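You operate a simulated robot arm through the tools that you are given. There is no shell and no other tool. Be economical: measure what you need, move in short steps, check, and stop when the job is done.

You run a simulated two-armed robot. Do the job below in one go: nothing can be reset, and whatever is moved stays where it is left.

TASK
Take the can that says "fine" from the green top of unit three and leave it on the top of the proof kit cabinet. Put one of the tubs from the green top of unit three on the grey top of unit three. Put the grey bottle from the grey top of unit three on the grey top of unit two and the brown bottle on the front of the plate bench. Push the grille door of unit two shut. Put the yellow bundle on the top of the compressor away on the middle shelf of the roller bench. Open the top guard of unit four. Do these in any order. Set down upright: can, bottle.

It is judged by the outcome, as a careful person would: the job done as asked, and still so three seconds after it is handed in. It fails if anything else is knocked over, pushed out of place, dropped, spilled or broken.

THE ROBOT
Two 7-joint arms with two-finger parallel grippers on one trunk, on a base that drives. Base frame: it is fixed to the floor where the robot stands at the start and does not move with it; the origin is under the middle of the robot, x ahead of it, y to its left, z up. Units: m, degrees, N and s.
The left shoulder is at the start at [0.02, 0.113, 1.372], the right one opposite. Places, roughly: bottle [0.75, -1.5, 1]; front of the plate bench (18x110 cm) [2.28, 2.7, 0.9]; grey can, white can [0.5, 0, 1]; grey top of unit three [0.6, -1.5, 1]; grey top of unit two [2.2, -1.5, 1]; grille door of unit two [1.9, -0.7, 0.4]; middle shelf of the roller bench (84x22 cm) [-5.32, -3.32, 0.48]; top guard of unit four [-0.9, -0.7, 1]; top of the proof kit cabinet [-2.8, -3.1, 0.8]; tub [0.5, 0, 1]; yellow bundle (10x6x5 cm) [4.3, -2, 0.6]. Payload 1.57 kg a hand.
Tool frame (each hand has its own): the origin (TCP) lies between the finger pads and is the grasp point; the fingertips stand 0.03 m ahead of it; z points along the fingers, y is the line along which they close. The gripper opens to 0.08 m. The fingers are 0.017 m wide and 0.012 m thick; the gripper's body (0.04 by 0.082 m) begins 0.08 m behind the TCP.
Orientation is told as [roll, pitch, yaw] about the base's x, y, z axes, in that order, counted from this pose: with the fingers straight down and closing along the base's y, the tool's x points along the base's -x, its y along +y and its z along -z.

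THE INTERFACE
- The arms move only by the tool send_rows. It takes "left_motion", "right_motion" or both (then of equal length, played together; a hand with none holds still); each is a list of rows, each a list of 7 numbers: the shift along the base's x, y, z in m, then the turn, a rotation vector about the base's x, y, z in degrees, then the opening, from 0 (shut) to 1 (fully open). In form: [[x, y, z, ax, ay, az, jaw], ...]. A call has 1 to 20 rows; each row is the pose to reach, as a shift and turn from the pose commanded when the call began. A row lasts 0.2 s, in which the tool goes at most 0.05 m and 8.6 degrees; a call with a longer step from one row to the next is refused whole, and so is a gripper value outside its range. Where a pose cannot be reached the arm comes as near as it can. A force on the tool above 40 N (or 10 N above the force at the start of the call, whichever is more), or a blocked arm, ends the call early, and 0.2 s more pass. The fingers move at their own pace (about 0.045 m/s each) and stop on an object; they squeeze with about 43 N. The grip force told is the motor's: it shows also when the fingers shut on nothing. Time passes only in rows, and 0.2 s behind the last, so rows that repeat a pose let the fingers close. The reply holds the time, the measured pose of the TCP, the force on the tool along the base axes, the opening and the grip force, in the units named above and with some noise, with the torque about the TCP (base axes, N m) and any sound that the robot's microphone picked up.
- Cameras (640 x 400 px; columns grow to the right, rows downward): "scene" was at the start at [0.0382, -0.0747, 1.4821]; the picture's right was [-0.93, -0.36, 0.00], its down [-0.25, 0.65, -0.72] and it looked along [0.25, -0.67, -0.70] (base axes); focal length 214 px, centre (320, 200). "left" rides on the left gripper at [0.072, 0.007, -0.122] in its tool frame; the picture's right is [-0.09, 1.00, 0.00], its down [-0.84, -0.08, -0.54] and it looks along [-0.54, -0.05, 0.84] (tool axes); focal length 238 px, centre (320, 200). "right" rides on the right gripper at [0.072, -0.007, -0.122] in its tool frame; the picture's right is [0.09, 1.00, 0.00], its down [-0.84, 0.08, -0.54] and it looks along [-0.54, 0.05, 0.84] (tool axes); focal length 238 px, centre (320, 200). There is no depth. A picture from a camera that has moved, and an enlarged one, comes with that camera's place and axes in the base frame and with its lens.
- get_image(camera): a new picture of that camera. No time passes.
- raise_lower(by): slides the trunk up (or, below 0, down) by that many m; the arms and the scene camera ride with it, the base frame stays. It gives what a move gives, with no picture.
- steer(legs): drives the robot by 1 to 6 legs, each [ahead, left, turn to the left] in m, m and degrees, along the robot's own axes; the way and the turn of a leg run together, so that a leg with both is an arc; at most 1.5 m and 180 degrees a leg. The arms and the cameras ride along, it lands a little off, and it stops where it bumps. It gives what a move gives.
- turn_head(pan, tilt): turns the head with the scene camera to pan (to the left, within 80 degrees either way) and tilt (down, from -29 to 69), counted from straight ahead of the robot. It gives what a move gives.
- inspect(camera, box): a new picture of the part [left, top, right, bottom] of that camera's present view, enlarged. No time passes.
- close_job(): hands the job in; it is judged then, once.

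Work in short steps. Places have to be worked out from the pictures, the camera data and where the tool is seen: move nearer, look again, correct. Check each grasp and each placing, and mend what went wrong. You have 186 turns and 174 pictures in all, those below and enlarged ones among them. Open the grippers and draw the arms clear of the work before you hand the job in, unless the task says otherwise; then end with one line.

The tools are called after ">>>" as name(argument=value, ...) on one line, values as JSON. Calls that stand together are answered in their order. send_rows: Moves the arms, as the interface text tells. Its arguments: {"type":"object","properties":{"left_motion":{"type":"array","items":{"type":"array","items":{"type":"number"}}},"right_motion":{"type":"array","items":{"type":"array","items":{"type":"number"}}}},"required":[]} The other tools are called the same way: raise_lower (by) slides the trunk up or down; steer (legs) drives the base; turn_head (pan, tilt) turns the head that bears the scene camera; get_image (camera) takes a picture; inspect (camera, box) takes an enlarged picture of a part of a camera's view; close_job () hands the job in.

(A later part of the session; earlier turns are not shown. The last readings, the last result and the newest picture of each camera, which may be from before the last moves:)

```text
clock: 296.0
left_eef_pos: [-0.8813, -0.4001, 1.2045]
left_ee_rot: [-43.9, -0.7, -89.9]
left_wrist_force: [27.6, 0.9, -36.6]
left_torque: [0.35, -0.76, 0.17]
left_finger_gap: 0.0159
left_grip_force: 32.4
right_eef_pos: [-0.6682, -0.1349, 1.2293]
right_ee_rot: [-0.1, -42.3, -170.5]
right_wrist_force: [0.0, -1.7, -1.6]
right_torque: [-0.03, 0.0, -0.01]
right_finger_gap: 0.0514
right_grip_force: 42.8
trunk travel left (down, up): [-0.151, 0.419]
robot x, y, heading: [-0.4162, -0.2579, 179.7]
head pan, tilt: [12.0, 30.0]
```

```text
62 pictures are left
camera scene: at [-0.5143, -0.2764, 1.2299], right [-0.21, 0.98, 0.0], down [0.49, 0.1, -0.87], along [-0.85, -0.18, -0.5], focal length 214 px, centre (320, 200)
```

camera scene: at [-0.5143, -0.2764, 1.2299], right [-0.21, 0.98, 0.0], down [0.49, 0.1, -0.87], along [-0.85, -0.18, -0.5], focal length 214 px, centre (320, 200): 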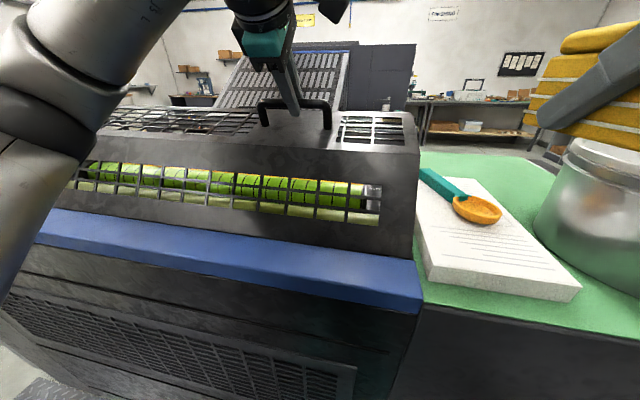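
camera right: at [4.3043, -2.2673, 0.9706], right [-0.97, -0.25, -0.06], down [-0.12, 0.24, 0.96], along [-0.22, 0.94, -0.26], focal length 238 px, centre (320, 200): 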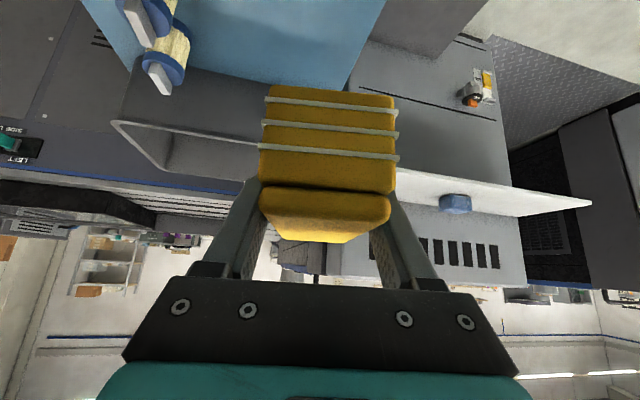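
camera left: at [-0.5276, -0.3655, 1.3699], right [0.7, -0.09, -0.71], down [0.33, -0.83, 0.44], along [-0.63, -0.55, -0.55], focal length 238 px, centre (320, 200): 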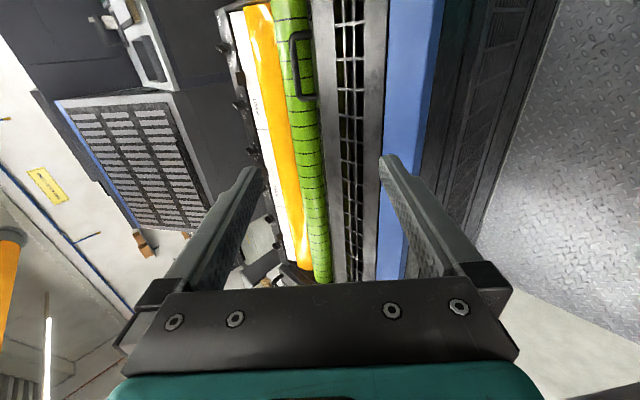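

The lid is about half open, and the force now points inward, so I'll tighten the arc slightly and continue toward 80°.

>>> send_rows(left_motion=[[0.005, 0, -0.005, 0, 0, 0, 0], [0.011, 0, -0.002, 0, 0, 0, 0], [0.017, 0, 0.002, 0, 0, 0, 0], [0.028, 0, 0.01, 0, 0, 0, 0], [0.042, 0, 0.018, 0, 0, 0, 0], [0.055, 0, 0.024, 0, 0, 0, 0]])

>>> get_image(camera="scene")

```text
clock: 297.4
left_eef_pos: [-0.8286, -0.3997, 1.2333]
left_ee_rot: [-44.7, -0.4, -90.0]
left_wrist_force: [12.6, -1.1, -27.8]
left_torque: [0.2, -0.33, 0.18]
left_finger_gap: 0.016
left_grip_force: 31.6
right_eef_pos: [-0.6697, -0.1341, 1.228]
right_ee_rot: [-0.1, -42.3, -170.4]
right_wrist_force: [0.4, 0.4, -1.5]
right_torque: [-0.05, -0.01, -0.01]
right_finger_gap: 0.0514
right_grip_force: 42.4
trunk travel left (down, up): [-0.151, 0.419]
robot x, y, heading: [-0.4122, -0.2591, 180.1]
head pan, tilt: [12.0, 30.0]
```

```text
61 pictures are left
camera scene: at [-0.5156, -0.2766, 1.2297], right [-0.21, 0.98, 0.0], down [0.49, 0.1, -0.87], along [-0.85, -0.18, -0.5], focal length 214 px, centre (320, 200)
```

scene: 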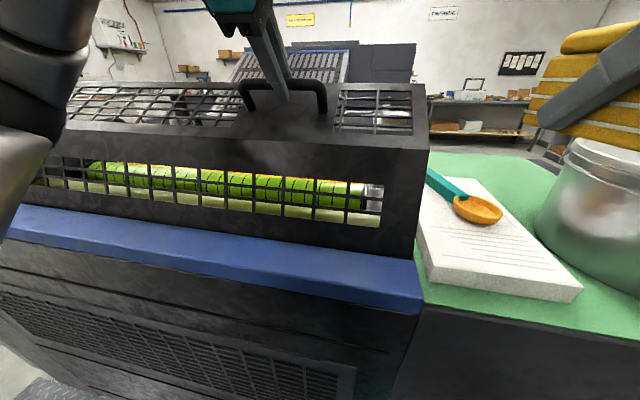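

It's swinging smoothly. I'll continue toward vertical.

>>> send_rows(left_motion=[[0.008, 0, -0.002, 0, 0, 0, 0], [0.018, 0, 0.002, 0, 0, 0, 0], [0.028, 0, 0.006, 0, 0, 0, 0], [0.043, 0, 0.01, 0, 0, 0, 0], [0.058, 0, 0.013, 0, 0, 0, 0], [0.071, 0, 0.015, 0, 0, 0, 0], [0.083, 0, 0.0165, 0, 0, 0, 0]])

>>> get_image(camera="scene")

```text
clock: 298.9
left_eef_pos: [-0.7701, -0.4008, 1.2515]
left_ee_rot: [-45.8, 0.2, -89.2]
left_wrist_force: [-26.4, 0.5, -1.9]
left_torque: [-0.46, 0.39, 0.01]
left_finger_gap: 0.0159
left_grip_force: 31.4
right_eef_pos: [-0.6742, -0.1342, 1.2273]
right_ee_rot: [0.0, -42.0, -170.6]
right_wrist_force: [-0.7, -0.2, -1.6]
right_torque: [0.01, 0.0, -0.02]
right_finger_gap: 0.0518
right_grip_force: 43.2
trunk travel left (down, up): [-0.151, 0.419]
robot x, y, heading: [-0.4186, -0.2589, 179.8]
head pan, tilt: [12.0, 30.0]
stopped in row 7 (left hand): the force on the tool passed its limit at 53 N (the readings are from after the stop); the commanded pose is now the measured one
```

```text
60 pictures are left
camera scene: at [-0.5218, -0.2755, 1.2296], right [-0.21, 0.98, 0.0], down [0.49, 0.1, -0.86], along [-0.85, -0.18, -0.5], focal length 214 px, centre (320, 200)
```

scene: 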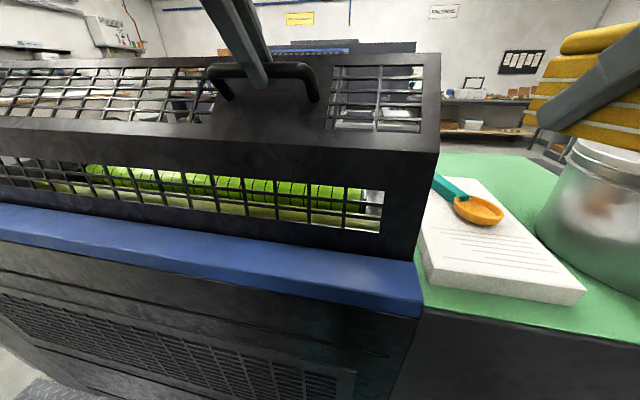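

The lid has met its stop at roughly 75–80° open. I'll loosen the fingers slightly, keeping them around the bar, to see whether it stays up by itself.

>>> send_rows(left_motion=[[0, 0, 0, 0, 0, 0, 0.35], [0, 0, 0, 0, 0, 0, 0.4], [0, 0, 0, 0, 0, 0, 0.4], [0, 0, 0, 0, 0, 0, 0.4], [0, 0, 0, 0, 0, 0, 0.4]])

>>> inspect(camera="left", box=[200, 0, 460, 220])

>>> get_image(camera="scene")

```text
clock: 300.1
left_eef_pos: [-0.7621, -0.3985, 1.2527]
left_ee_rot: [-46.0, 0.1, -89.5]
left_wrist_force: [0.3, 0.6, -0.5]
left_torque: [0.0, 0.0, 0.01]
left_finger_gap: 0.032
left_grip_force: 0.0
right_eef_pos: [-0.669, -0.1334, 1.2283]
right_ee_rot: [0.0, -42.1, -170.7]
right_wrist_force: [-0.6, -0.7, -0.7]
right_torque: [-0.01, 0.05, 0.0]
right_finger_gap: 0.0514
right_grip_force: 42.3
trunk travel left (down, up): [-0.151, 0.419]
robot x, y, heading: [-0.415, -0.2605, 180.2]
head pan, tilt: [12.0, 30.0]
```

```text
1.82 times, centred on (330, 110) of left
camera zoom: at [-0.6706, -0.3269, 1.3328], right [0.69, -0.08, -0.72], down [0.34, -0.83, 0.43], along [-0.63, -0.54, -0.55], focal length 433 px, centre (302, 364)
```

zoom: 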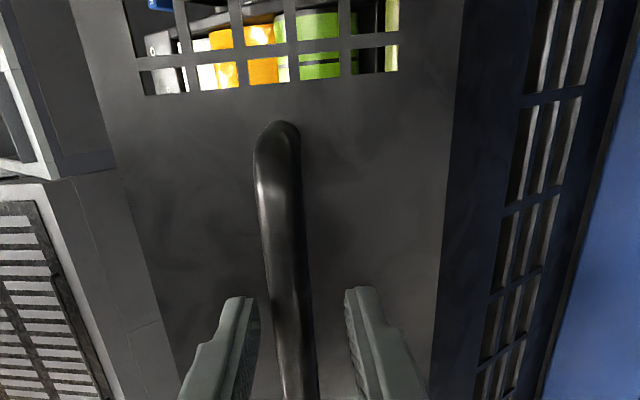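

```text
58 pictures are left
camera scene: at [-0.5168, -0.2757, 1.2298], right [-0.21, 0.98, 0.0], down [0.49, 0.1, -0.87], along [-0.85, -0.18, -0.5], focal length 214 px, centre (320, 200)
```

scene: 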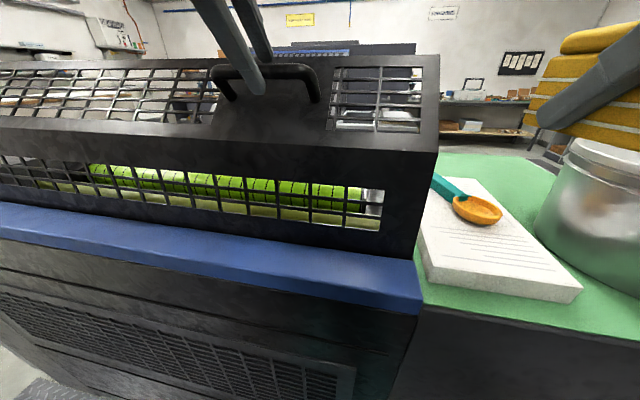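

The lid stays put with the fingers loose. I'll nudge it a little further to confirm it is at its stop.

>>> send_rows(left_motion=[[0.008, 0, 0.001, 0, 0, 0, 0.4], [0.016, 0, 0.001, 0, 0, 0, 0.4], [0.022, 0, 0.001, 0, 0, 0, 0.4], [0.028, 0, 0.001, 0, 0, 0, 0.4]])

```text
clock: 301.1
left_eef_pos: [-0.7338, -0.4004, 1.253]
left_ee_rot: [-46.0, 0.2, -89.5]
left_wrist_force: [0.0, 0.1, -0.6]
left_torque: [0.01, -0.02, 0.05]
left_finger_gap: 0.0321
left_grip_force: 0.1
right_eef_pos: [-0.6697, -0.133, 1.2286]
right_ee_rot: [0.0, -42.2, -170.7]
right_wrist_force: [-0.2, 0.6, -1.1]
right_torque: [0.01, -0.01, -0.01]
right_finger_gap: 0.0515
right_grip_force: 43.4
trunk travel left (down, up): [-0.151, 0.419]
robot x, y, heading: [-0.4135, -0.2614, 180.0]
head pan, tilt: [12.0, 30.0]
```

There was no resistance, so I'll look at what happened.

>>> inspect(camera="left", box=[200, 0, 460, 220])

>>> get_image(camera="scene")

```text
1.82 times, centred on (330, 110) of left
camera zoom: at [-0.6425, -0.3272, 1.3336], right [0.69, -0.08, -0.72], down [0.34, -0.83, 0.43], along [-0.63, -0.54, -0.55], focal length 433 px, centre (302, 364)
```

zoom: 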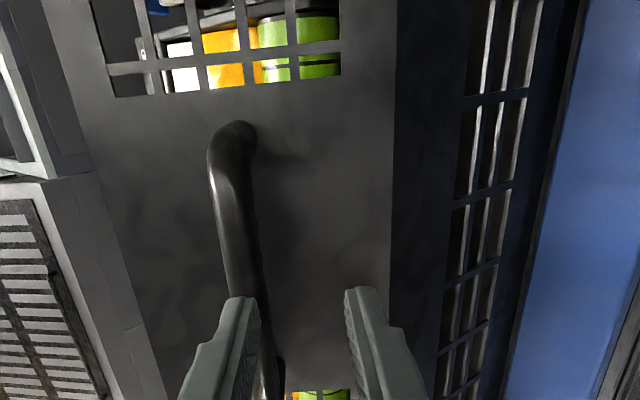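

```text
56 pictures are left
camera scene: at [-0.5167, -0.2757, 1.2299], right [-0.21, 0.98, 0.0], down [0.49, 0.1, -0.87], along [-0.85, -0.18, -0.5], focal length 214 px, centre (320, 200)
```

scene: 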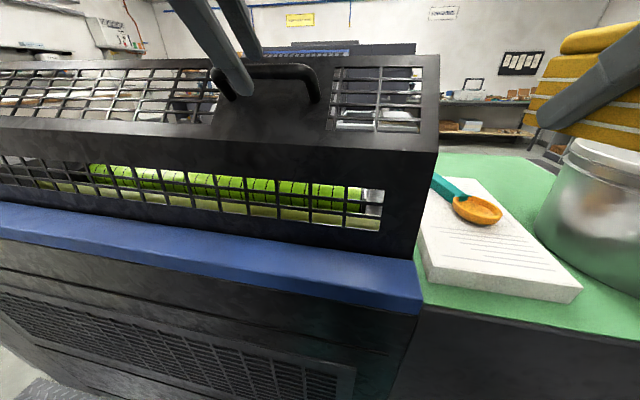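

The finger just hadn't reached the bar. I'll push a bit more to feel the stop.

>>> send_rows(left_motion=[[0.005, 0, 0, 0, 0, 0, 0.4], [0.01, 0, 0, 0, 0, 0, 0.4], [0.015, 0, 0, 0, 0, 0, 0.4], [0.02, 0, 0, 0, 0, 0, 0.4]])

>>> get_image(camera="scene")

```text
clock: 302.1
left_eef_pos: [-0.7145, -0.3996, 1.2548]
left_ee_rot: [-45.9, 0.1, -89.5]
left_wrist_force: [-0.8, 1.0, -0.2]
left_torque: [-0.03, 0.0, 0.0]
left_finger_gap: 0.032
left_grip_force: 0.0
right_eef_pos: [-0.6696, -0.1338, 1.228]
right_ee_rot: [0.0, -42.1, -170.6]
right_wrist_force: [0.1, 1.3, -1.5]
right_torque: [0.02, 0.0, 0.02]
right_finger_gap: 0.0514
right_grip_force: 42.9
trunk travel left (down, up): [-0.151, 0.419]
robot x, y, heading: [-0.4156, -0.2587, 180.0]
head pan, tilt: [12.0, 30.0]
```

```text
55 pictures are left
camera scene: at [-0.5168, -0.2757, 1.2298], right [-0.21, 0.98, 0.0], down [0.49, 0.1, -0.87], along [-0.85, -0.18, -0.5], focal length 214 px, centre (320, 200)
```

scene: 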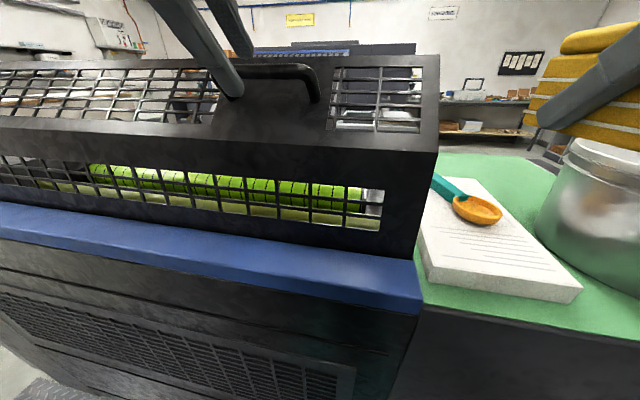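

The lid stays raised, having met its stop at about 80°. I'll withdraw the left hand, then leave via the aisle end of the lane and turn to face the can from that side.

>>> send_rows(left_motion=[[0.03, 0, 0.03, 0, 0, 0, 0.6], [0.065, 0, 0.055, 0, 0, 0, 1], [0.1, 0, 0.07, 0, 0, 0, 1], [0.14, 0, 0.07, 0, 0, 0, 1]])

>>> steer(legs=[[-0.25, 0, 0]])

>>> get_image(camera="scene")

```text
clock: 302.5
left_eef_pos: [-0.6869, -0.4045, 1.2821]
left_ee_rot: [-44.8, -0.5, -88.0]
left_wrist_force: [-13.6, -1.5, -17.1]
left_torque: [-1.19, 0.67, 0.91]
left_finger_gap: 0.0709
left_grip_force: 0.1
right_eef_pos: [-0.6702, -0.133, 1.2273]
right_ee_rot: [0.0, -42.3, -170.6]
right_wrist_force: [0.5, -0.9, -1.4]
right_torque: [0.0, -0.01, -0.01]
right_finger_gap: 0.0517
right_grip_force: 43.4
trunk travel left (down, up): [-0.151, 0.419]
robot x, y, heading: [-0.4134, -0.26, 179.7]
head pan, tilt: [12.0, 30.0]
stopped in row 2 (left hand): the force on the tool passed its limit at 49 N (the readings are from after the stop); the commanded pose is now the measured one
```

```text
clock: 304.4
left_eef_pos: [-0.4331, -0.4049, 1.2836]
left_ee_rot: [-45.2, -0.2, -88.0]
left_wrist_force: [-22.4, -4.6, -11.3]
left_torque: [-0.44, -0.73, 1.19]
left_finger_gap: 0.0802
left_grip_force: 0.1
right_eef_pos: [-0.4193, -0.1333, 1.2266]
right_ee_rot: [0.0, -42.3, -170.7]
right_wrist_force: [-0.5, 0.1, -2.7]
right_torque: [0.01, 0.05, 0.01]
right_finger_gap: 0.0517
right_grip_force: 42.3
trunk travel left (down, up): [-0.151, 0.419]
robot x, y, heading: [-0.1668, -0.2602, 179.6]
head pan, tilt: [12.0, 30.0]
```

```text
54 pictures are left
camera scene: at [-0.2668, -0.2778, 1.237], right [-0.22, 0.98, 0.0], down [0.42, 0.09, -0.9], along [-0.88, -0.2, -0.43], focal length 214 px, centre (320, 200)
```

scene: 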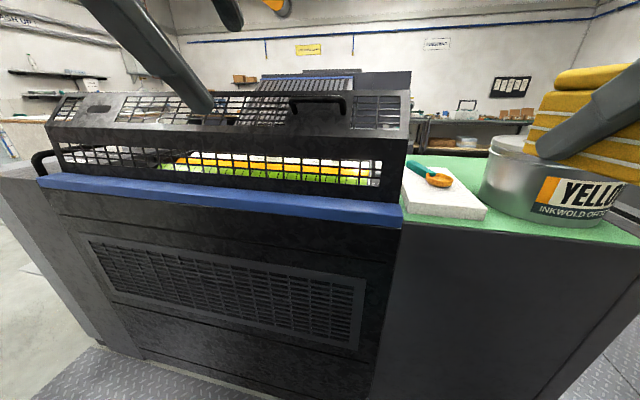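

The guard is open and holding. The force on the left arm is contact with my own head, so I'll move the left hand outward and forward.

>>> send_rows(left_motion=[[-0.03, -0.02, -0.02, 0, 0, 0, 1], [-0.05, -0.05, -0.04, 0, 0, 0, 1], [-0.06, -0.08, -0.06, 0, 0, 0, 1]])

>>> get_image(camera="scene")

```text
clock: 305.2
left_eef_pos: [-0.4934, -0.4853, 1.2228]
left_ee_rot: [-45.2, -0.1, -88.0]
left_wrist_force: [0.2, 0.7, -0.3]
left_torque: [-0.02, -0.01, -0.03]
left_finger_gap: 0.0799
left_grip_force: 0.0
right_eef_pos: [-0.4182, -0.1343, 1.2276]
right_ee_rot: [0.0, -42.2, -170.5]
right_wrist_force: [0.8, -0.5, -0.5]
right_torque: [0.0, 0.01, 0.03]
right_finger_gap: 0.0514
right_grip_force: 42.8
trunk travel left (down, up): [-0.151, 0.419]
robot x, y, heading: [-0.1636, -0.2577, 179.9]
head pan, tilt: [12.0, 30.0]
```

```text
53 pictures are left
camera scene: at [-0.2661, -0.2767, 1.2298], right [-0.21, 0.98, 0.0], down [0.49, 0.1, -0.87], along [-0.85, -0.18, -0.5], focal length 214 px, centre (320, 200)
```

scene: 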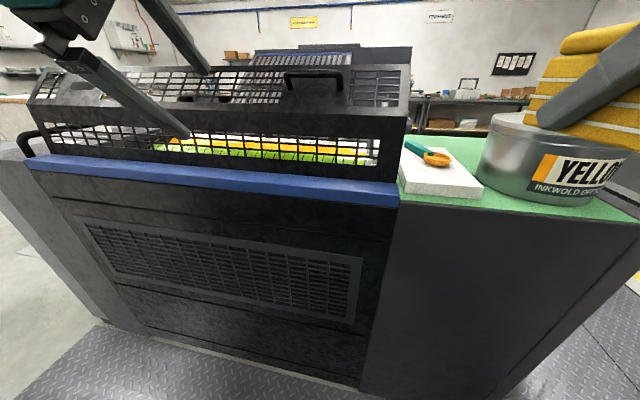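

Free now. I'll turn the left wrist back to its normal roll, then drive out to the aisle and turn to face -y near the can.

>>> send_rows(left_motion=[[0, 0, 0, -5.8, 0, -5.8, 1], [0, 0, 0, -11.6, 0, -11.6, 1], [0, 0, 0, -17.3, 0, -17.3, 1], [0, 0, 0, -23.1, 0, -23.1, 1], [0, 0, 0, -28.9, 0, -28.9, 1], [0, 0, 0, -34.7, 0, -34.7, 1], [0, 0, 0, -40.5, 0, -40.5, 1], [0, 0, 0, -46.3, 0, -46.3, 1], [0, 0, 0, -52, 0, -52, 1], [0, 0, 0, -57.8, 0, -57.8, 1], [0, 0, 0, -63.6, 0, -63.6, 1]])

>>> steer(legs=[[0, -1.05, 0], [0, 0, 90], [0, 0.55, 0]])

>>> turn_head(pan=10, tilt=35)

>>> get_image(camera="scene")

```text
clock: 307.6
left_eef_pos: [-0.4934, -0.4846, 1.2227]
left_ee_rot: [-1.2, -46.6, -178.3]
left_wrist_force: [0.2, 0.2, 0.4]
left_torque: [0.02, 0.02, 0.05]
left_finger_gap: 0.08
left_grip_force: 0.0
right_eef_pos: [-0.4192, -0.1336, 1.2272]
right_ee_rot: [0.0, -42.2, -170.6]
right_wrist_force: [0.4, -0.3, -1.4]
right_torque: [0.01, -0.01, 0.03]
right_finger_gap: 0.051
right_grip_force: 43.3
trunk travel left (down, up): [-0.151, 0.419]
robot x, y, heading: [-0.1642, -0.2585, 180.0]
head pan, tilt: [12.0, 30.0]
```

```text
clock: 319.5
left_eef_pos: [0.6102, 0.4468, 1.223]
left_ee_rot: [-1.4, -46.5, -88.5]
left_wrist_force: [1.1, 0.4, -0.4]
left_torque: [0.0, -0.03, -0.04]
left_finger_gap: 0.08
left_grip_force: 0.1
right_eef_pos: [0.2603, 0.5243, 1.2291]
right_ee_rot: [0.0, -42.2, -81.0]
right_wrist_force: [0.1, 0.5, -1.2]
right_torque: [0.02, -0.02, -0.01]
right_finger_gap: 0.0516
right_grip_force: 42.6
trunk travel left (down, up): [-0.151, 0.419]
robot x, y, heading: [0.3852, 0.7738, -90.6]
head pan, tilt: [12.0, 30.0]
```

```text
clock: 320.2
left_eef_pos: [0.6094, 0.4457, 1.2226]
left_ee_rot: [-1.4, -46.5, -88.4]
left_wrist_force: [-0.2, -0.5, -0.1]
left_torque: [-0.01, 0.03, 0.0]
left_finger_gap: 0.0801
left_grip_force: 0.0
right_eef_pos: [0.2594, 0.5249, 1.2274]
right_ee_rot: [0.0, -42.2, -81.0]
right_wrist_force: [0.2, 0.3, -1.7]
right_torque: [-0.02, 0.02, 0.03]
right_finger_gap: 0.0515
right_grip_force: 43.3
trunk travel left (down, up): [-0.151, 0.419]
robot x, y, heading: [0.3877, 0.7766, -90.5]
head pan, tilt: [10.0, 35.0]
```

```text
52 pictures are left
camera scene: at [0.4007, 0.68, 1.2221], right [-0.99, -0.16, 0.0], down [-0.09, 0.57, -0.82], along [0.13, -0.81, -0.57], focal length 214 px, centre (320, 200)
```

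scene: 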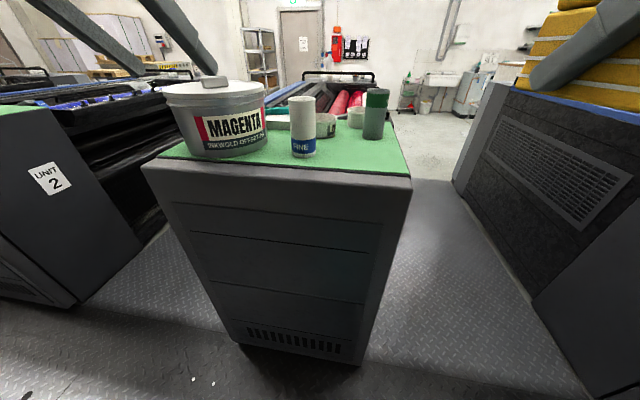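

The blue band reads FINE, so the white can is the right one, at about (0.53, 0.158). I'll move closer and bring the left hand to a pre-grasp.

>>> steer(legs=[[0.12, 0, 0.5]])

>>> send_rows(left_motion=[[-0.03, 0, 0, 0, 0, 0, 1], [-0.06, 0, 0, 0, 0, 0, 1], [-0.08, 0, 0, 0, 0, 0, 1]])

>>> get_image(camera="left")

>>> inspect(camera="scene", box=[200, 40, 420, 200])

```text
clock: 321.4
left_eef_pos: [0.6115, 0.3285, 1.2229]
left_ee_rot: [-1.5, -46.5, -87.8]
left_wrist_force: [0.0, -0.5, 0.3]
left_torque: [0.02, -0.04, -0.01]
left_finger_gap: 0.08
left_grip_force: 0.0
right_eef_pos: [0.2601, 0.4011, 1.2281]
right_ee_rot: [-0.1, -42.2, -80.4]
right_wrist_force: [0.3, 0.0, -1.2]
right_torque: [0.01, 0.03, -0.01]
right_finger_gap: 0.0516
right_grip_force: 42.9
trunk travel left (down, up): [-0.151, 0.419]
robot x, y, heading: [0.3848, 0.6552, -90.1]
head pan, tilt: [10.0, 35.0]
```

```text
clock: 322.2
left_eef_pos: [0.5331, 0.3287, 1.2244]
left_ee_rot: [-1.5, -46.5, -87.8]
left_wrist_force: [0.2, 0.1, -1.0]
left_torque: [0.0, 0.0, 0.0]
left_finger_gap: 0.08
left_grip_force: 0.1
right_eef_pos: [0.2611, 0.402, 1.2274]
right_ee_rot: [0.0, -42.2, -80.5]
right_wrist_force: [-0.8, -0.2, -1.1]
right_torque: [0.01, -0.01, -0.01]
right_finger_gap: 0.0515
right_grip_force: 42.8
trunk travel left (down, up): [-0.151, 0.419]
robot x, y, heading: [0.3867, 0.6522, -90.2]
head pan, tilt: [10.0, 35.0]
```

```text
51 pictures are left
camera left: at [0.5366, 0.4669, 1.2552], right [1.0, -0.05, 0.05], down [-0.06, -0.18, 0.98], along [-0.04, -0.98, -0.19], focal length 238 px, centre (320, 200)
```

left: 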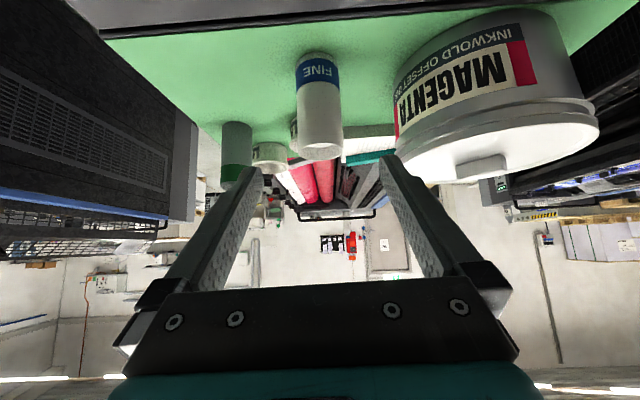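

```text
2.50 times, centred on (310, 120) of scene
camera zoom: at [0.4008, 0.56, 1.222], right [-0.98, -0.17, 0.0], down [-0.1, 0.56, -0.82], along [0.14, -0.81, -0.57], focal length 536 px, centre (345, 400)
```

zoom: 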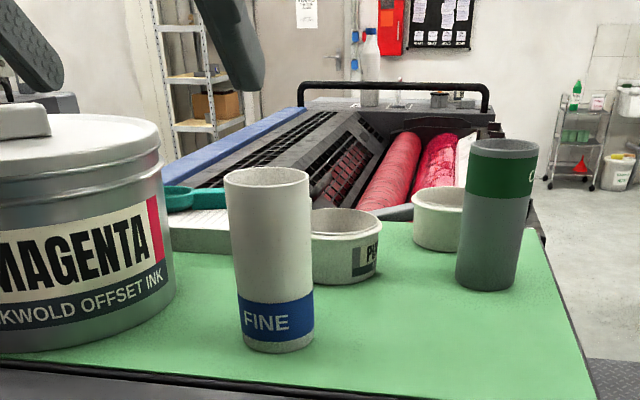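

Refined, the can is at (0.530, 0.150) and about 6.5 cm wide. I'll square the wrist and slide in along the tool axis, looking once on the way.

>>> send_rows(left_motion=[[-0.001, -0.03, -0.025, 0, -1, -1.1, 1], [-0.002, -0.065, -0.05, 0, -1, -1.1, 1], [-0.003, -0.099, -0.0785, 0, -1, -1.1, 1], [-0.003, -0.115, -0.0945, 0, -1, -1.1, 1]])

>>> get_image(camera="left")

```text
clock: 323.2
left_eef_pos: [0.5283, 0.2137, 1.1283]
left_ee_rot: [-0.1, -46.7, -90.1]
left_wrist_force: [0.5, -0.4, -0.3]
left_torque: [0.02, -0.02, -0.02]
left_finger_gap: 0.0801
left_grip_force: 0.1
right_eef_pos: [0.2618, 0.4021, 1.2275]
right_ee_rot: [0.0, -42.2, -80.5]
right_wrist_force: [0.1, 0.0, -1.2]
right_torque: [-0.01, 0.0, 0.0]
right_finger_gap: 0.0514
right_grip_force: 43.1
trunk travel left (down, up): [-0.151, 0.419]
robot x, y, heading: [0.3832, 0.6542, -90.1]
head pan, tilt: [10.0, 35.0]
```

```text
49 pictures are left
camera left: at [0.5362, 0.3519, 1.16], right [1.0, -0.07, 0.07], down [-0.08, -0.18, 0.98], along [-0.05, -0.98, -0.19], focal length 238 px, centre (320, 200)
```

left: 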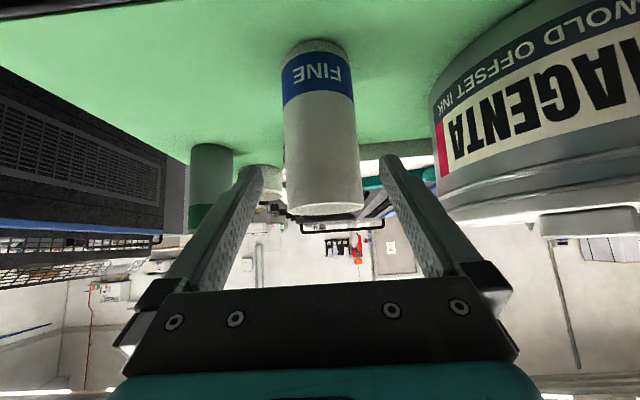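

The can sits 4 mm toward +x of the finger midline. I'll correct that, move in and close.

>>> send_rows(left_motion=[[0.004, -0.012, -0.012, 0, 0, 0, 1], [0.004, -0.03, -0.03, 0, 0, 0, 1], [0.004, -0.047, -0.046, 0, 0, 0, 1], [0.004, -0.062, -0.06, 0, 0, 0, 1], [0.004, -0.062, -0.06, 0, 0, 0, 0.7], [0.004, -0.062, -0.06, 0, 0, 0, 0.4], [0.004, -0.062, -0.06, 0, 0, 0, 0.4], [0.004, -0.062, -0.06, 0, 0, 0, 0.4]])

>>> get_image(camera="left")

```text
clock: 325.0
left_eef_pos: [0.5338, 0.1513, 1.0691]
left_ee_rot: [0.0, -46.5, -90.1]
left_wrist_force: [-0.5, -1.0, -0.2]
left_torque: [-0.05, 0.04, -0.03]
left_finger_gap: 0.061
left_grip_force: 38.2
right_eef_pos: [0.2614, 0.4021, 1.2275]
right_ee_rot: [0.0, -42.2, -80.4]
right_wrist_force: [-0.1, -0.8, -1.5]
right_torque: [-0.02, -0.01, 0.04]
right_finger_gap: 0.0514
right_grip_force: 42.6
trunk travel left (down, up): [-0.151, 0.419]
robot x, y, heading: [0.3856, 0.6544, -89.9]
head pan, tilt: [10.0, 35.0]
```

```text
48 pictures are left
camera left: at [0.5403, 0.2897, 1.1005], right [1.0, -0.06, 0.07], down [-0.08, -0.18, 0.98], along [-0.05, -0.98, -0.19], focal length 238 px, centre (320, 200)
```

left: 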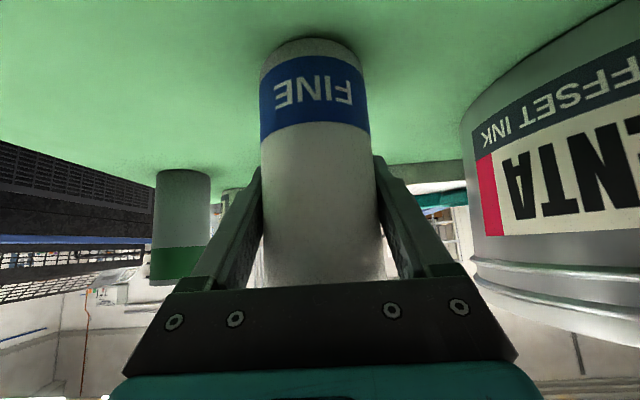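

The can is gripped at 61 mm. I'll lift straight up and retract.

>>> send_rows(left_motion=[[0, 0, 0, 0, 0, 0, 0], [0, 0, 0.01, 0, 0, 0, 0], [0, 0, 0.03, 0, 0, 0, 0], [0, 0, 0.06, 0, 0, 0, 0], [0, 0.01, 0.1, 0, 0, 0, 0], [0, 0.03, 0.13, 0, 0, 0, 0], [0, 0.06, 0.15, 0, 0, 0, 0], [0, 0.1, 0.16, 0, 0, 0, 0], [0.01, 0.14, 0.16, 0, 0, 0, 0], [0.02, 0.17, 0.16, 0, 0, 0, 0]])

>>> get_image(camera="left")

```text
clock: 327.2
left_eef_pos: [0.5543, 0.321, 1.2284]
left_ee_rot: [0.0, -46.5, -90.1]
left_wrist_force: [-0.2, 0.7, -2.1]
left_torque: [-0.02, 0.0, 0.02]
left_finger_gap: 0.061
left_grip_force: 43.2
right_eef_pos: [0.2609, 0.4032, 1.2289]
right_ee_rot: [0.0, -42.4, -80.5]
right_wrist_force: [-0.1, 0.5, -1.5]
right_torque: [-0.02, 0.02, 0.0]
right_finger_gap: 0.0514
right_grip_force: 42.5
trunk travel left (down, up): [-0.151, 0.419]
robot x, y, heading: [0.3875, 0.6538, -90.1]
head pan, tilt: [10.0, 35.0]
```

```text
47 pictures are left
camera left: at [0.5609, 0.4598, 1.2601], right [1.0, -0.06, 0.07], down [-0.08, -0.18, 0.98], along [-0.05, -0.98, -0.19], focal length 238 px, centre (320, 200)
```

left: 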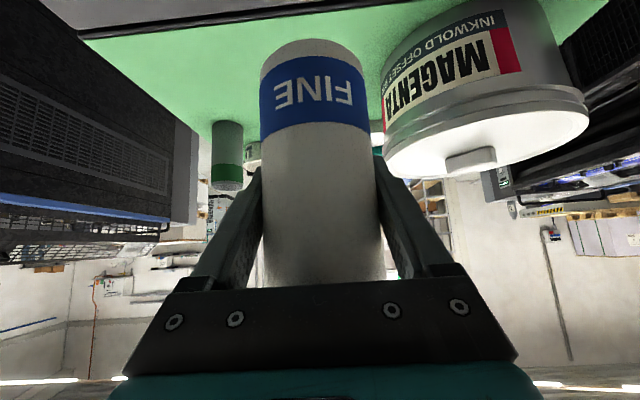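

The FINE can is held upright. I'll go back through the lane between units three and four, keeping clear of the open guard, to the open floor on the far side.

>>> steer(legs=[[-0.1, 0, 0], [0, -0.49, 0], [0, 0, -90], [0, 1.5, 0], [0, 1.55, 0]])

>>> turn_head(pan=15, tilt=20)

>>> get_image(camera="scene")

```text
refused: 1.55 is not a number from -1.5 to 1.5
```

```text
clock: 328.0
left_eef_pos: [0.5534, 0.3217, 1.2282]
left_ee_rot: [-0.1, -46.5, -90.2]
left_wrist_force: [-1.1, -0.8, -1.8]
left_torque: [0.01, 0.01, 0.0]
left_finger_gap: 0.061
left_grip_force: 42.9
right_eef_pos: [0.2616, 0.4027, 1.2277]
right_ee_rot: [0.0, -42.3, -80.5]
right_wrist_force: [-0.1, 0.3, -1.8]
right_torque: [0.01, 0.02, 0.04]
right_finger_gap: 0.0513
right_grip_force: 42.9
trunk travel left (down, up): [-0.151, 0.419]
robot x, y, heading: [0.3846, 0.6537, -90.1]
head pan, tilt: [15.0, 20.0]
```

```text
46 pictures are left
camera scene: at [0.4099, 0.5567, 1.2458], right [-0.97, -0.26, 0.0], down [-0.09, 0.33, -0.94], along [0.24, -0.91, -0.34], focal length 214 px, centre (320, 200)
```

scene: 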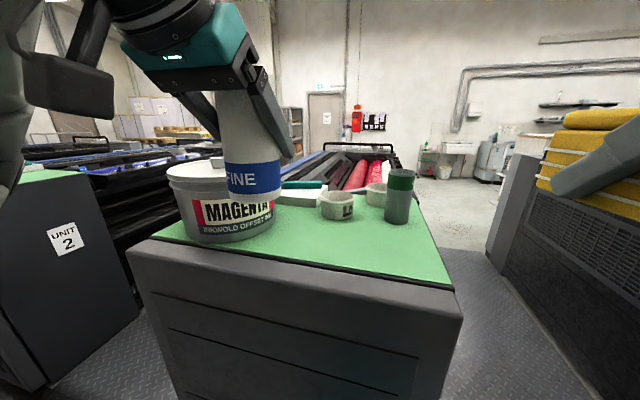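

One leg was too long, so I'll split it.

>>> steer(legs=[[-0.1, 0, 0], [0, -0.49, 0], [0, 0, -90], [0, 1.5, 0], [0, 1.4, 0]])

>>> get_image(camera="scene")

```text
clock: 349.1
left_eef_pos: [-0.4481, -2.3307, 1.2296]
left_ee_rot: [0.0, -46.5, -179.8]
left_wrist_force: [-0.2, -0.5, -2.5]
left_torque: [-0.01, -0.01, 0.03]
left_finger_gap: 0.0607
left_grip_force: 42.9
right_eef_pos: [-0.3678, -2.0377, 1.2285]
right_ee_rot: [0.0, -42.2, -170.2]
right_wrist_force: [0.5, 0.4, -1.8]
right_torque: [-0.02, 0.0, -0.04]
right_finger_gap: 0.0515
right_grip_force: 42.9
trunk travel left (down, up): [-0.151, 0.419]
robot x, y, heading: [-0.1169, -2.1632, -179.6]
head pan, tilt: [15.0, 20.0]
```

```text
45 pictures are left
camera scene: at [-0.2156, -2.1848, 1.2459], right [-0.26, 0.96, 0.0], down [0.33, 0.09, -0.94], along [-0.91, -0.25, -0.34], focal length 214 px, centre (320, 200)
```

scene: 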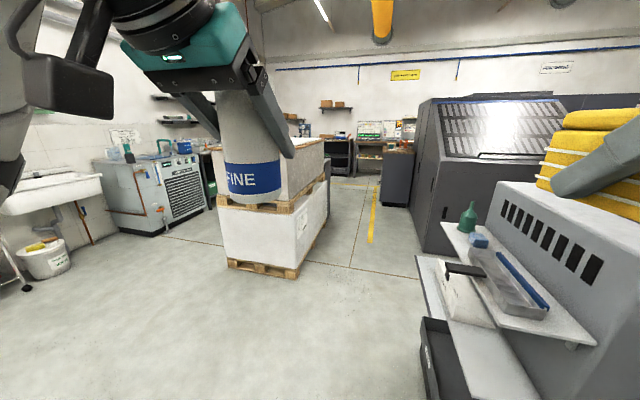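

The passage between the pallet stack (y < -2.8) and unit four is open. I'll drive on a way and look for the proof kit cabinet.

>>> steer(legs=[[1.4, 0.05, 0], [0.8, 0, 0]])

>>> turn_head(pan=30, tilt=20)

>>> get_image(camera="scene")

```text
clock: 359.9
left_eef_pos: [-2.6156, -2.3992, 1.2277]
left_ee_rot: [0.0, -46.4, -179.3]
left_wrist_force: [-0.2, -0.2, -1.8]
left_torque: [0.0, -0.02, -0.04]
left_finger_gap: 0.0609
left_grip_force: 43.3
right_eef_pos: [-2.5382, -2.1043, 1.2279]
right_ee_rot: [0.0, -42.2, -169.6]
right_wrist_force: [0.0, -0.8, -2.5]
right_torque: [0.01, -0.01, -0.01]
right_finger_gap: 0.0516
right_grip_force: 42.7
trunk travel left (down, up): [-0.151, 0.419]
robot x, y, heading: [-2.2816, -2.2238, -179.4]
head pan, tilt: [15.0, 20.0]
```

```text
clock: 360.6
left_eef_pos: [-2.613, -2.3999, 1.2275]
left_ee_rot: [0.0, -46.5, -179.1]
left_wrist_force: [0.4, 0.6, -1.1]
left_torque: [-0.02, -0.03, 0.0]
left_finger_gap: 0.0609
left_grip_force: 42.6
right_eef_pos: [-2.5383, -2.1052, 1.2282]
right_ee_rot: [0.1, -42.3, -169.6]
right_wrist_force: [-0.5, -1.0, -1.6]
right_torque: [0.01, 0.01, 0.0]
right_finger_gap: 0.0515
right_grip_force: 43.5
trunk travel left (down, up): [-0.151, 0.419]
robot x, y, heading: [-2.2862, -2.2261, -178.7]
head pan, tilt: [30.0, 20.0]
```

```text
44 pictures are left
camera scene: at [-2.3743, -2.2724, 1.2459], right [-0.51, 0.86, 0.0], down [0.29, 0.18, -0.94], along [-0.81, -0.48, -0.34], focal length 214 px, centre (320, 200)
```

scene: 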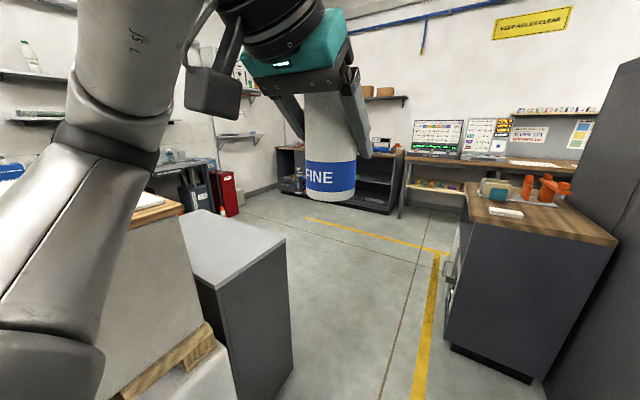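

The cabinet with the empty grey top is at about x -2.65 to -2.97, y -2.77 to -3.3. I'll drive level with it, turn to face it and lower the trunk.

>>> steer(legs=[[0.67, 0.0, -0.5], [0, 0, 89.5]])

>>> raise_lower(by=-0.15)

>>> turn_head(pan=10, tilt=40)

>>> get_image(camera="scene")

```text
clock: 368.2
left_eef_pos: [-2.783, -2.567, 1.23]
left_ee_rot: [-0.1, -46.4, -89.3]
left_wrist_force: [-0.6, -0.5, -1.1]
left_torque: [0.01, 0.03, 0.02]
left_finger_gap: 0.0609
left_grip_force: 43.0
right_eef_pos: [-3.0771, -2.49, 1.2277]
right_ee_rot: [0.0, -42.2, -79.5]
right_wrist_force: [1.0, 0.2, -1.5]
right_torque: [0.03, 0.0, -0.01]
right_finger_gap: 0.0513
right_grip_force: 42.9
trunk travel left (down, up): [-0.151, 0.419]
robot x, y, heading: [-2.9563, -2.2369, -89.3]
head pan, tilt: [30.0, 20.0]
```

```text
clock: 369.9
left_eef_pos: [-2.7823, -2.5664, 1.0779]
left_ee_rot: [0.0, -46.4, -89.2]
left_wrist_force: [-0.5, 0.3, -0.7]
left_torque: [0.0, -0.01, 0.0]
left_finger_gap: 0.0607
left_grip_force: 43.1
right_eef_pos: [-3.0769, -2.4884, 1.0771]
right_ee_rot: [0.1, -42.1, -79.6]
right_wrist_force: [-0.4, -0.2, -1.4]
right_torque: [-0.01, 0.0, 0.0]
right_finger_gap: 0.0515
right_grip_force: 43.3
trunk travel left (down, up): [-0.001, 0.569]
robot x, y, heading: [-2.9557, -2.2367, -89.4]
head pan, tilt: [30.0, 20.0]
```

```text
clock: 370.8
left_eef_pos: [-2.7821, -2.5678, 1.0788]
left_ee_rot: [0.0, -46.5, -89.2]
left_wrist_force: [-0.2, 0.2, -1.0]
left_torque: [-0.03, 0.0, -0.01]
left_finger_gap: 0.0609
left_grip_force: 43.0
right_eef_pos: [-3.0764, -2.4894, 1.0773]
right_ee_rot: [0.0, -42.2, -79.6]
right_wrist_force: [-0.1, -0.2, -1.9]
right_torque: [-0.03, 0.04, -0.02]
right_finger_gap: 0.0514
right_grip_force: 43.1
trunk travel left (down, up): [-0.001, 0.569]
robot x, y, heading: [-2.9546, -2.241, -89.2]
head pan, tilt: [10.0, 40.0]
```

```text
43 pictures are left
camera scene: at [-2.9396, -2.3272, 1.0645], right [-0.98, -0.19, 0.0], down [-0.12, 0.63, -0.77], along [0.14, -0.75, -0.64], focal length 214 px, centre (320, 200)
```

scene: 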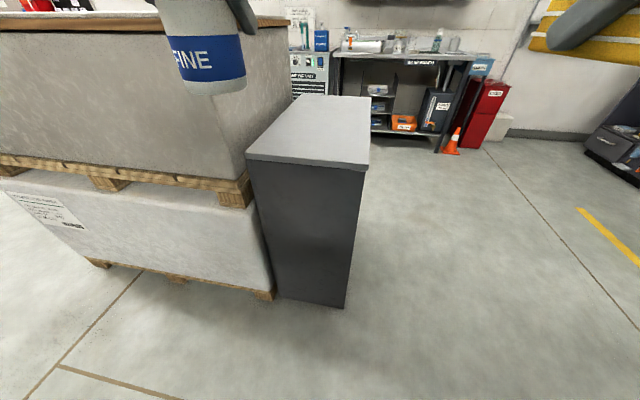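

The cabinet top spans x -2.66 to -2.965 from y -2.78 back. I'll move 0.2 closer and bring the can over (-2.81, -2.93), lowering partway.

>>> steer(legs=[[0.2, 0, -0.8]])

>>> send_rows(left_motion=[[-0.005, -0.04, 0, 0, 0, 0, 0], [-0.01, -0.08, 0, 0, 0, 0, 0], [-0.02, -0.12, 0, 0, 0, 0, 0], [-0.028, -0.163, 0, 0, 0, 0, 0], [-0.028, -0.163, -0.04, 0, 0, 0, 0], [-0.028, -0.163, -0.08, 0, 0, 0, 0], [-0.028, -0.163, -0.12, 0, 0, 0, 0], [-0.028, -0.163, -0.16, 0, 0, 0, 0], [-0.028, -0.163, -0.18, 0, 0, 0, 0]])

>>> get_image(camera="scene")

```text
clock: 372.4
left_eef_pos: [-2.7854, -2.7687, 1.0775]
left_ee_rot: [0.0, -46.5, -90.1]
left_wrist_force: [-0.7, -0.8, -1.3]
left_torque: [-0.04, -0.04, 0.01]
left_finger_gap: 0.061
left_grip_force: 42.5
right_eef_pos: [-3.0792, -2.6863, 1.077]
right_ee_rot: [0.0, -42.2, -80.5]
right_wrist_force: [0.2, 0.0, -2.0]
right_torque: [-0.03, 0.0, 0.0]
right_finger_gap: 0.0513
right_grip_force: 42.7
trunk travel left (down, up): [-0.001, 0.569]
robot x, y, heading: [-2.9531, -2.4312, -89.9]
head pan, tilt: [10.0, 40.0]
```

```text
clock: 374.4
left_eef_pos: [-2.8158, -2.9278, 0.9004]
left_ee_rot: [0.1, -46.8, -90.2]
left_wrist_force: [0.4, 0.1, -1.8]
left_torque: [-0.02, 0.0, 0.04]
left_finger_gap: 0.0611
left_grip_force: 43.0
right_eef_pos: [-3.08, -2.6845, 1.079]
right_ee_rot: [0.0, -42.5, -80.5]
right_wrist_force: [0.4, -0.7, -1.4]
right_torque: [0.0, -0.02, -0.02]
right_finger_gap: 0.0515
right_grip_force: 42.8
trunk travel left (down, up): [-0.001, 0.569]
robot x, y, heading: [-2.9536, -2.4353, -90.2]
head pan, tilt: [10.0, 40.0]
```

```text
42 pictures are left
camera scene: at [-2.9416, -2.523, 1.0648], right [-0.98, -0.17, 0.0], down [-0.11, 0.63, -0.77], along [0.13, -0.76, -0.64], focal length 214 px, centre (320, 200)
```

scene: 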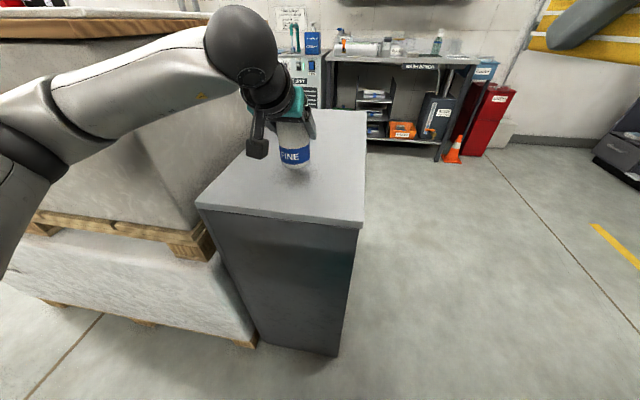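

It's well over the top. I'll lower in small steps until contact.

>>> send_rows(left_motion=[[0, 0, -0.006, 0, 0, 0, 0], [0, 0, -0.012, 0, 0, 0, 0], [0, 0, -0.017, 0, 0, 0, 0], [0, 0, -0.021, 0, 0, 0, 0], [0, 0, -0.025, 0, 0, 0, 0], [0, 0, -0.028, 0, 0, 0, 0]])

>>> inspect(camera="scene", box=[200, 70, 400, 220])

```text
clock: 375.8
left_eef_pos: [-2.8167, -2.9298, 0.8733]
left_ee_rot: [0.2, -46.7, -90.2]
left_wrist_force: [-0.3, 0.1, -0.8]
left_torque: [0.0, 0.01, 0.01]
left_finger_gap: 0.0606
left_grip_force: 42.8
right_eef_pos: [-3.0816, -2.684, 1.0778]
right_ee_rot: [0.0, -42.4, -80.7]
right_wrist_force: [0.2, 0.5, -1.3]
right_torque: [0.0, 0.03, -0.02]
right_finger_gap: 0.0514
right_grip_force: 42.5
trunk travel left (down, up): [-0.001, 0.569]
robot x, y, heading: [-2.9558, -2.4324, -89.9]
head pan, tilt: [10.0, 40.0]
```

```text
2.67 times, centred on (300, 145) of scene
camera zoom: at [-2.9416, -2.5228, 1.0648], right [-0.98, -0.17, 0.0], down [-0.11, 0.63, -0.77], along [0.13, -0.76, -0.64], focal length 572 px, centre (373, 347)
```

zoom: 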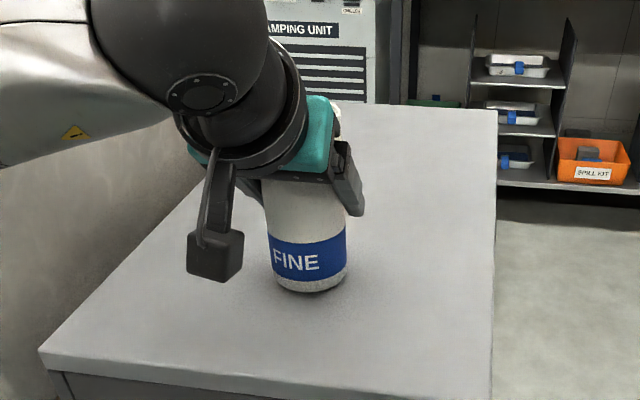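

>>> send_rows(left_motion=[[0, 0, -0.003, 0, 0, 0, 0], [0, 0, -0.006, 0, 0, 0, 0], [0, 0, -0.009, 0, 0, 0, 0], [0, 0, -0.012, 0, 0, 0, 0]])

```text
clock: 376.8
left_eef_pos: [-2.817, -2.9304, 0.8674]
left_ee_rot: [-0.4, -47.8, -89.9]
left_wrist_force: [-4.1, 6.1, 35.5]
left_torque: [0.28, -0.27, 0.1]
left_finger_gap: 0.0611
left_grip_force: 42.7
right_eef_pos: [-3.0809, -2.6838, 1.0788]
right_ee_rot: [0.0, -42.3, -80.5]
right_wrist_force: [-0.4, 0.3, -2.2]
right_torque: [0.01, -0.01, 0.02]
right_finger_gap: 0.0517
right_grip_force: 43.0
trunk travel left (down, up): [-0.001, 0.569]
robot x, y, heading: [-2.9539, -2.4348, -90.1]
head pan, tilt: [10.0, 40.0]
```

Contact at z 0.867. I'll relieve it, open, and back out along the axis.

>>> send_rows(left_motion=[[0, 0, 0.006, 0, 0, 0, 0], [0, 0, 0.006, 0, 0, 0, 0], [0, 0, 0.006, 0, 0, 0, 0.85], [0, 0, 0.006, 0, 0, 0, 1], [0, 0, 0.006, 0, 0, 0, 1], [0, 0.015, 0.021, 0, 0, 0, 1], [0, 0.035, 0.041, 0, 0, 0, 1], [0, 0.06, 0.066, 0, 0, 0, 1], [0, 0.09, 0.096, 0, 0, 0, 1], [0, 0.12, 0.126, 0, 0, 0, 1], [0.01, 0.15, 0.156, 0, 0, 0, 1], [0.02, 0.18, 0.186, 0, 0, 0, 1]])

>>> inspect(camera="scene", box=[160, 50, 420, 250])

```text
clock: 379.4
left_eef_pos: [-2.7944, -2.7506, 1.0439]
left_ee_rot: [0.0, -46.5, -90.1]
left_wrist_force: [-0.9, -0.1, 0.4]
left_torque: [-0.02, 0.0, 0.02]
left_finger_gap: 0.0801
left_grip_force: 0.0
right_eef_pos: [-3.0776, -2.6858, 1.0783]
right_ee_rot: [0.1, -42.2, -80.5]
right_wrist_force: [-0.4, -0.6, -2.6]
right_torque: [-0.02, -0.02, 0.02]
right_finger_gap: 0.0517
right_grip_force: 43.1
trunk travel left (down, up): [-0.001, 0.569]
robot x, y, heading: [-2.957, -2.4354, -90.2]
head pan, tilt: [10.0, 40.0]
```

```text
2.00 times, centred on (290, 150) of scene
camera zoom: at [-2.9397, -2.5252, 1.0645], right [-0.98, -0.17, 0.0], down [-0.11, 0.63, -0.77], along [0.13, -0.75, -0.64], focal length 429 px, centre (380, 300)
```

zoom: 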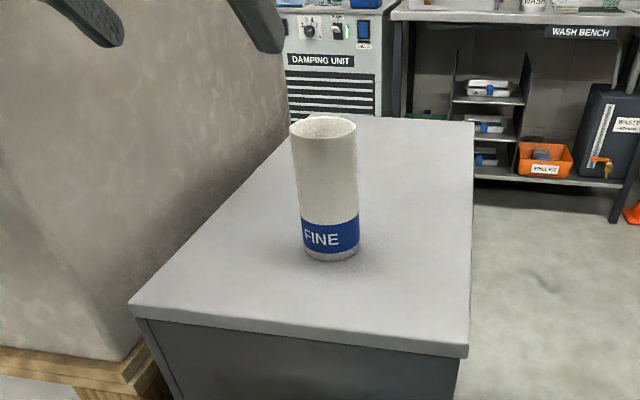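

The FINE can stands upright on the cabinet. Now the roller bench: I'll back off, turn to face -x, and drive diagonally past the orange-topped cabinet toward it.

>>> steer(legs=[[-0.1, 0, 0], [0, 0, -90], [0.45, 0.2, 0], [0.9, 0.45, 0]])

>>> turn_head(pan=5, tilt=25)

>>> get_image(camera="scene")

```text
clock: 391.6
left_eef_pos: [-4.6225, -3.1311, 1.044]
left_ee_rot: [-0.1, -46.6, 179.2]
left_wrist_force: [-0.5, -0.6, 0.7]
left_torque: [0.01, 0.0, 0.0]
left_finger_gap: 0.08
left_grip_force: 0.0
right_eef_pos: [-4.5553, -2.8469, 1.0785]
right_ee_rot: [-0.1, -42.1, -171.2]
right_wrist_force: [-1.6, 0.7, -0.5]
right_torque: [0.0, 0.0, 0.0]
right_finger_gap: 0.0517
right_grip_force: 42.9
trunk travel left (down, up): [-0.001, 0.569]
robot x, y, heading: [-4.3035, -2.9727, 179.4]
head pan, tilt: [10.0, 40.0]
```

```text
clock: 392.4
left_eef_pos: [-4.6221, -3.1306, 1.0445]
left_ee_rot: [0.0, -46.6, 179.2]
left_wrist_force: [-0.1, -0.2, 0.2]
left_torque: [0.0, 0.0, -0.01]
left_finger_gap: 0.0803
left_grip_force: 0.0
right_eef_pos: [-4.5537, -2.8469, 1.0788]
right_ee_rot: [0.0, -42.3, -171.2]
right_wrist_force: [0.3, -0.3, -0.9]
right_torque: [-0.04, -0.02, 0.03]
right_finger_gap: 0.0516
right_grip_force: 43.6
trunk travel left (down, up): [-0.001, 0.569]
robot x, y, heading: [-4.3015, -2.976, 179.1]
head pan, tilt: [5.0, 25.0]
```

```text
39 pictures are left
camera scene: at [-4.4069, -2.9804, 1.0878], right [-0.08, 1.0, 0.0], down [0.42, 0.03, -0.91], along [-0.9, -0.07, -0.42], focal length 214 px, centre (320, 200)
```

scene: 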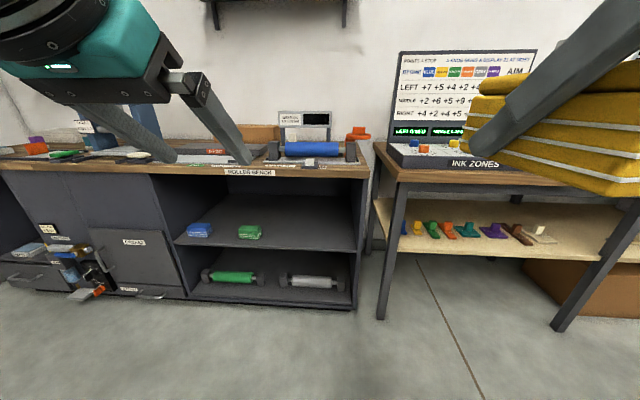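

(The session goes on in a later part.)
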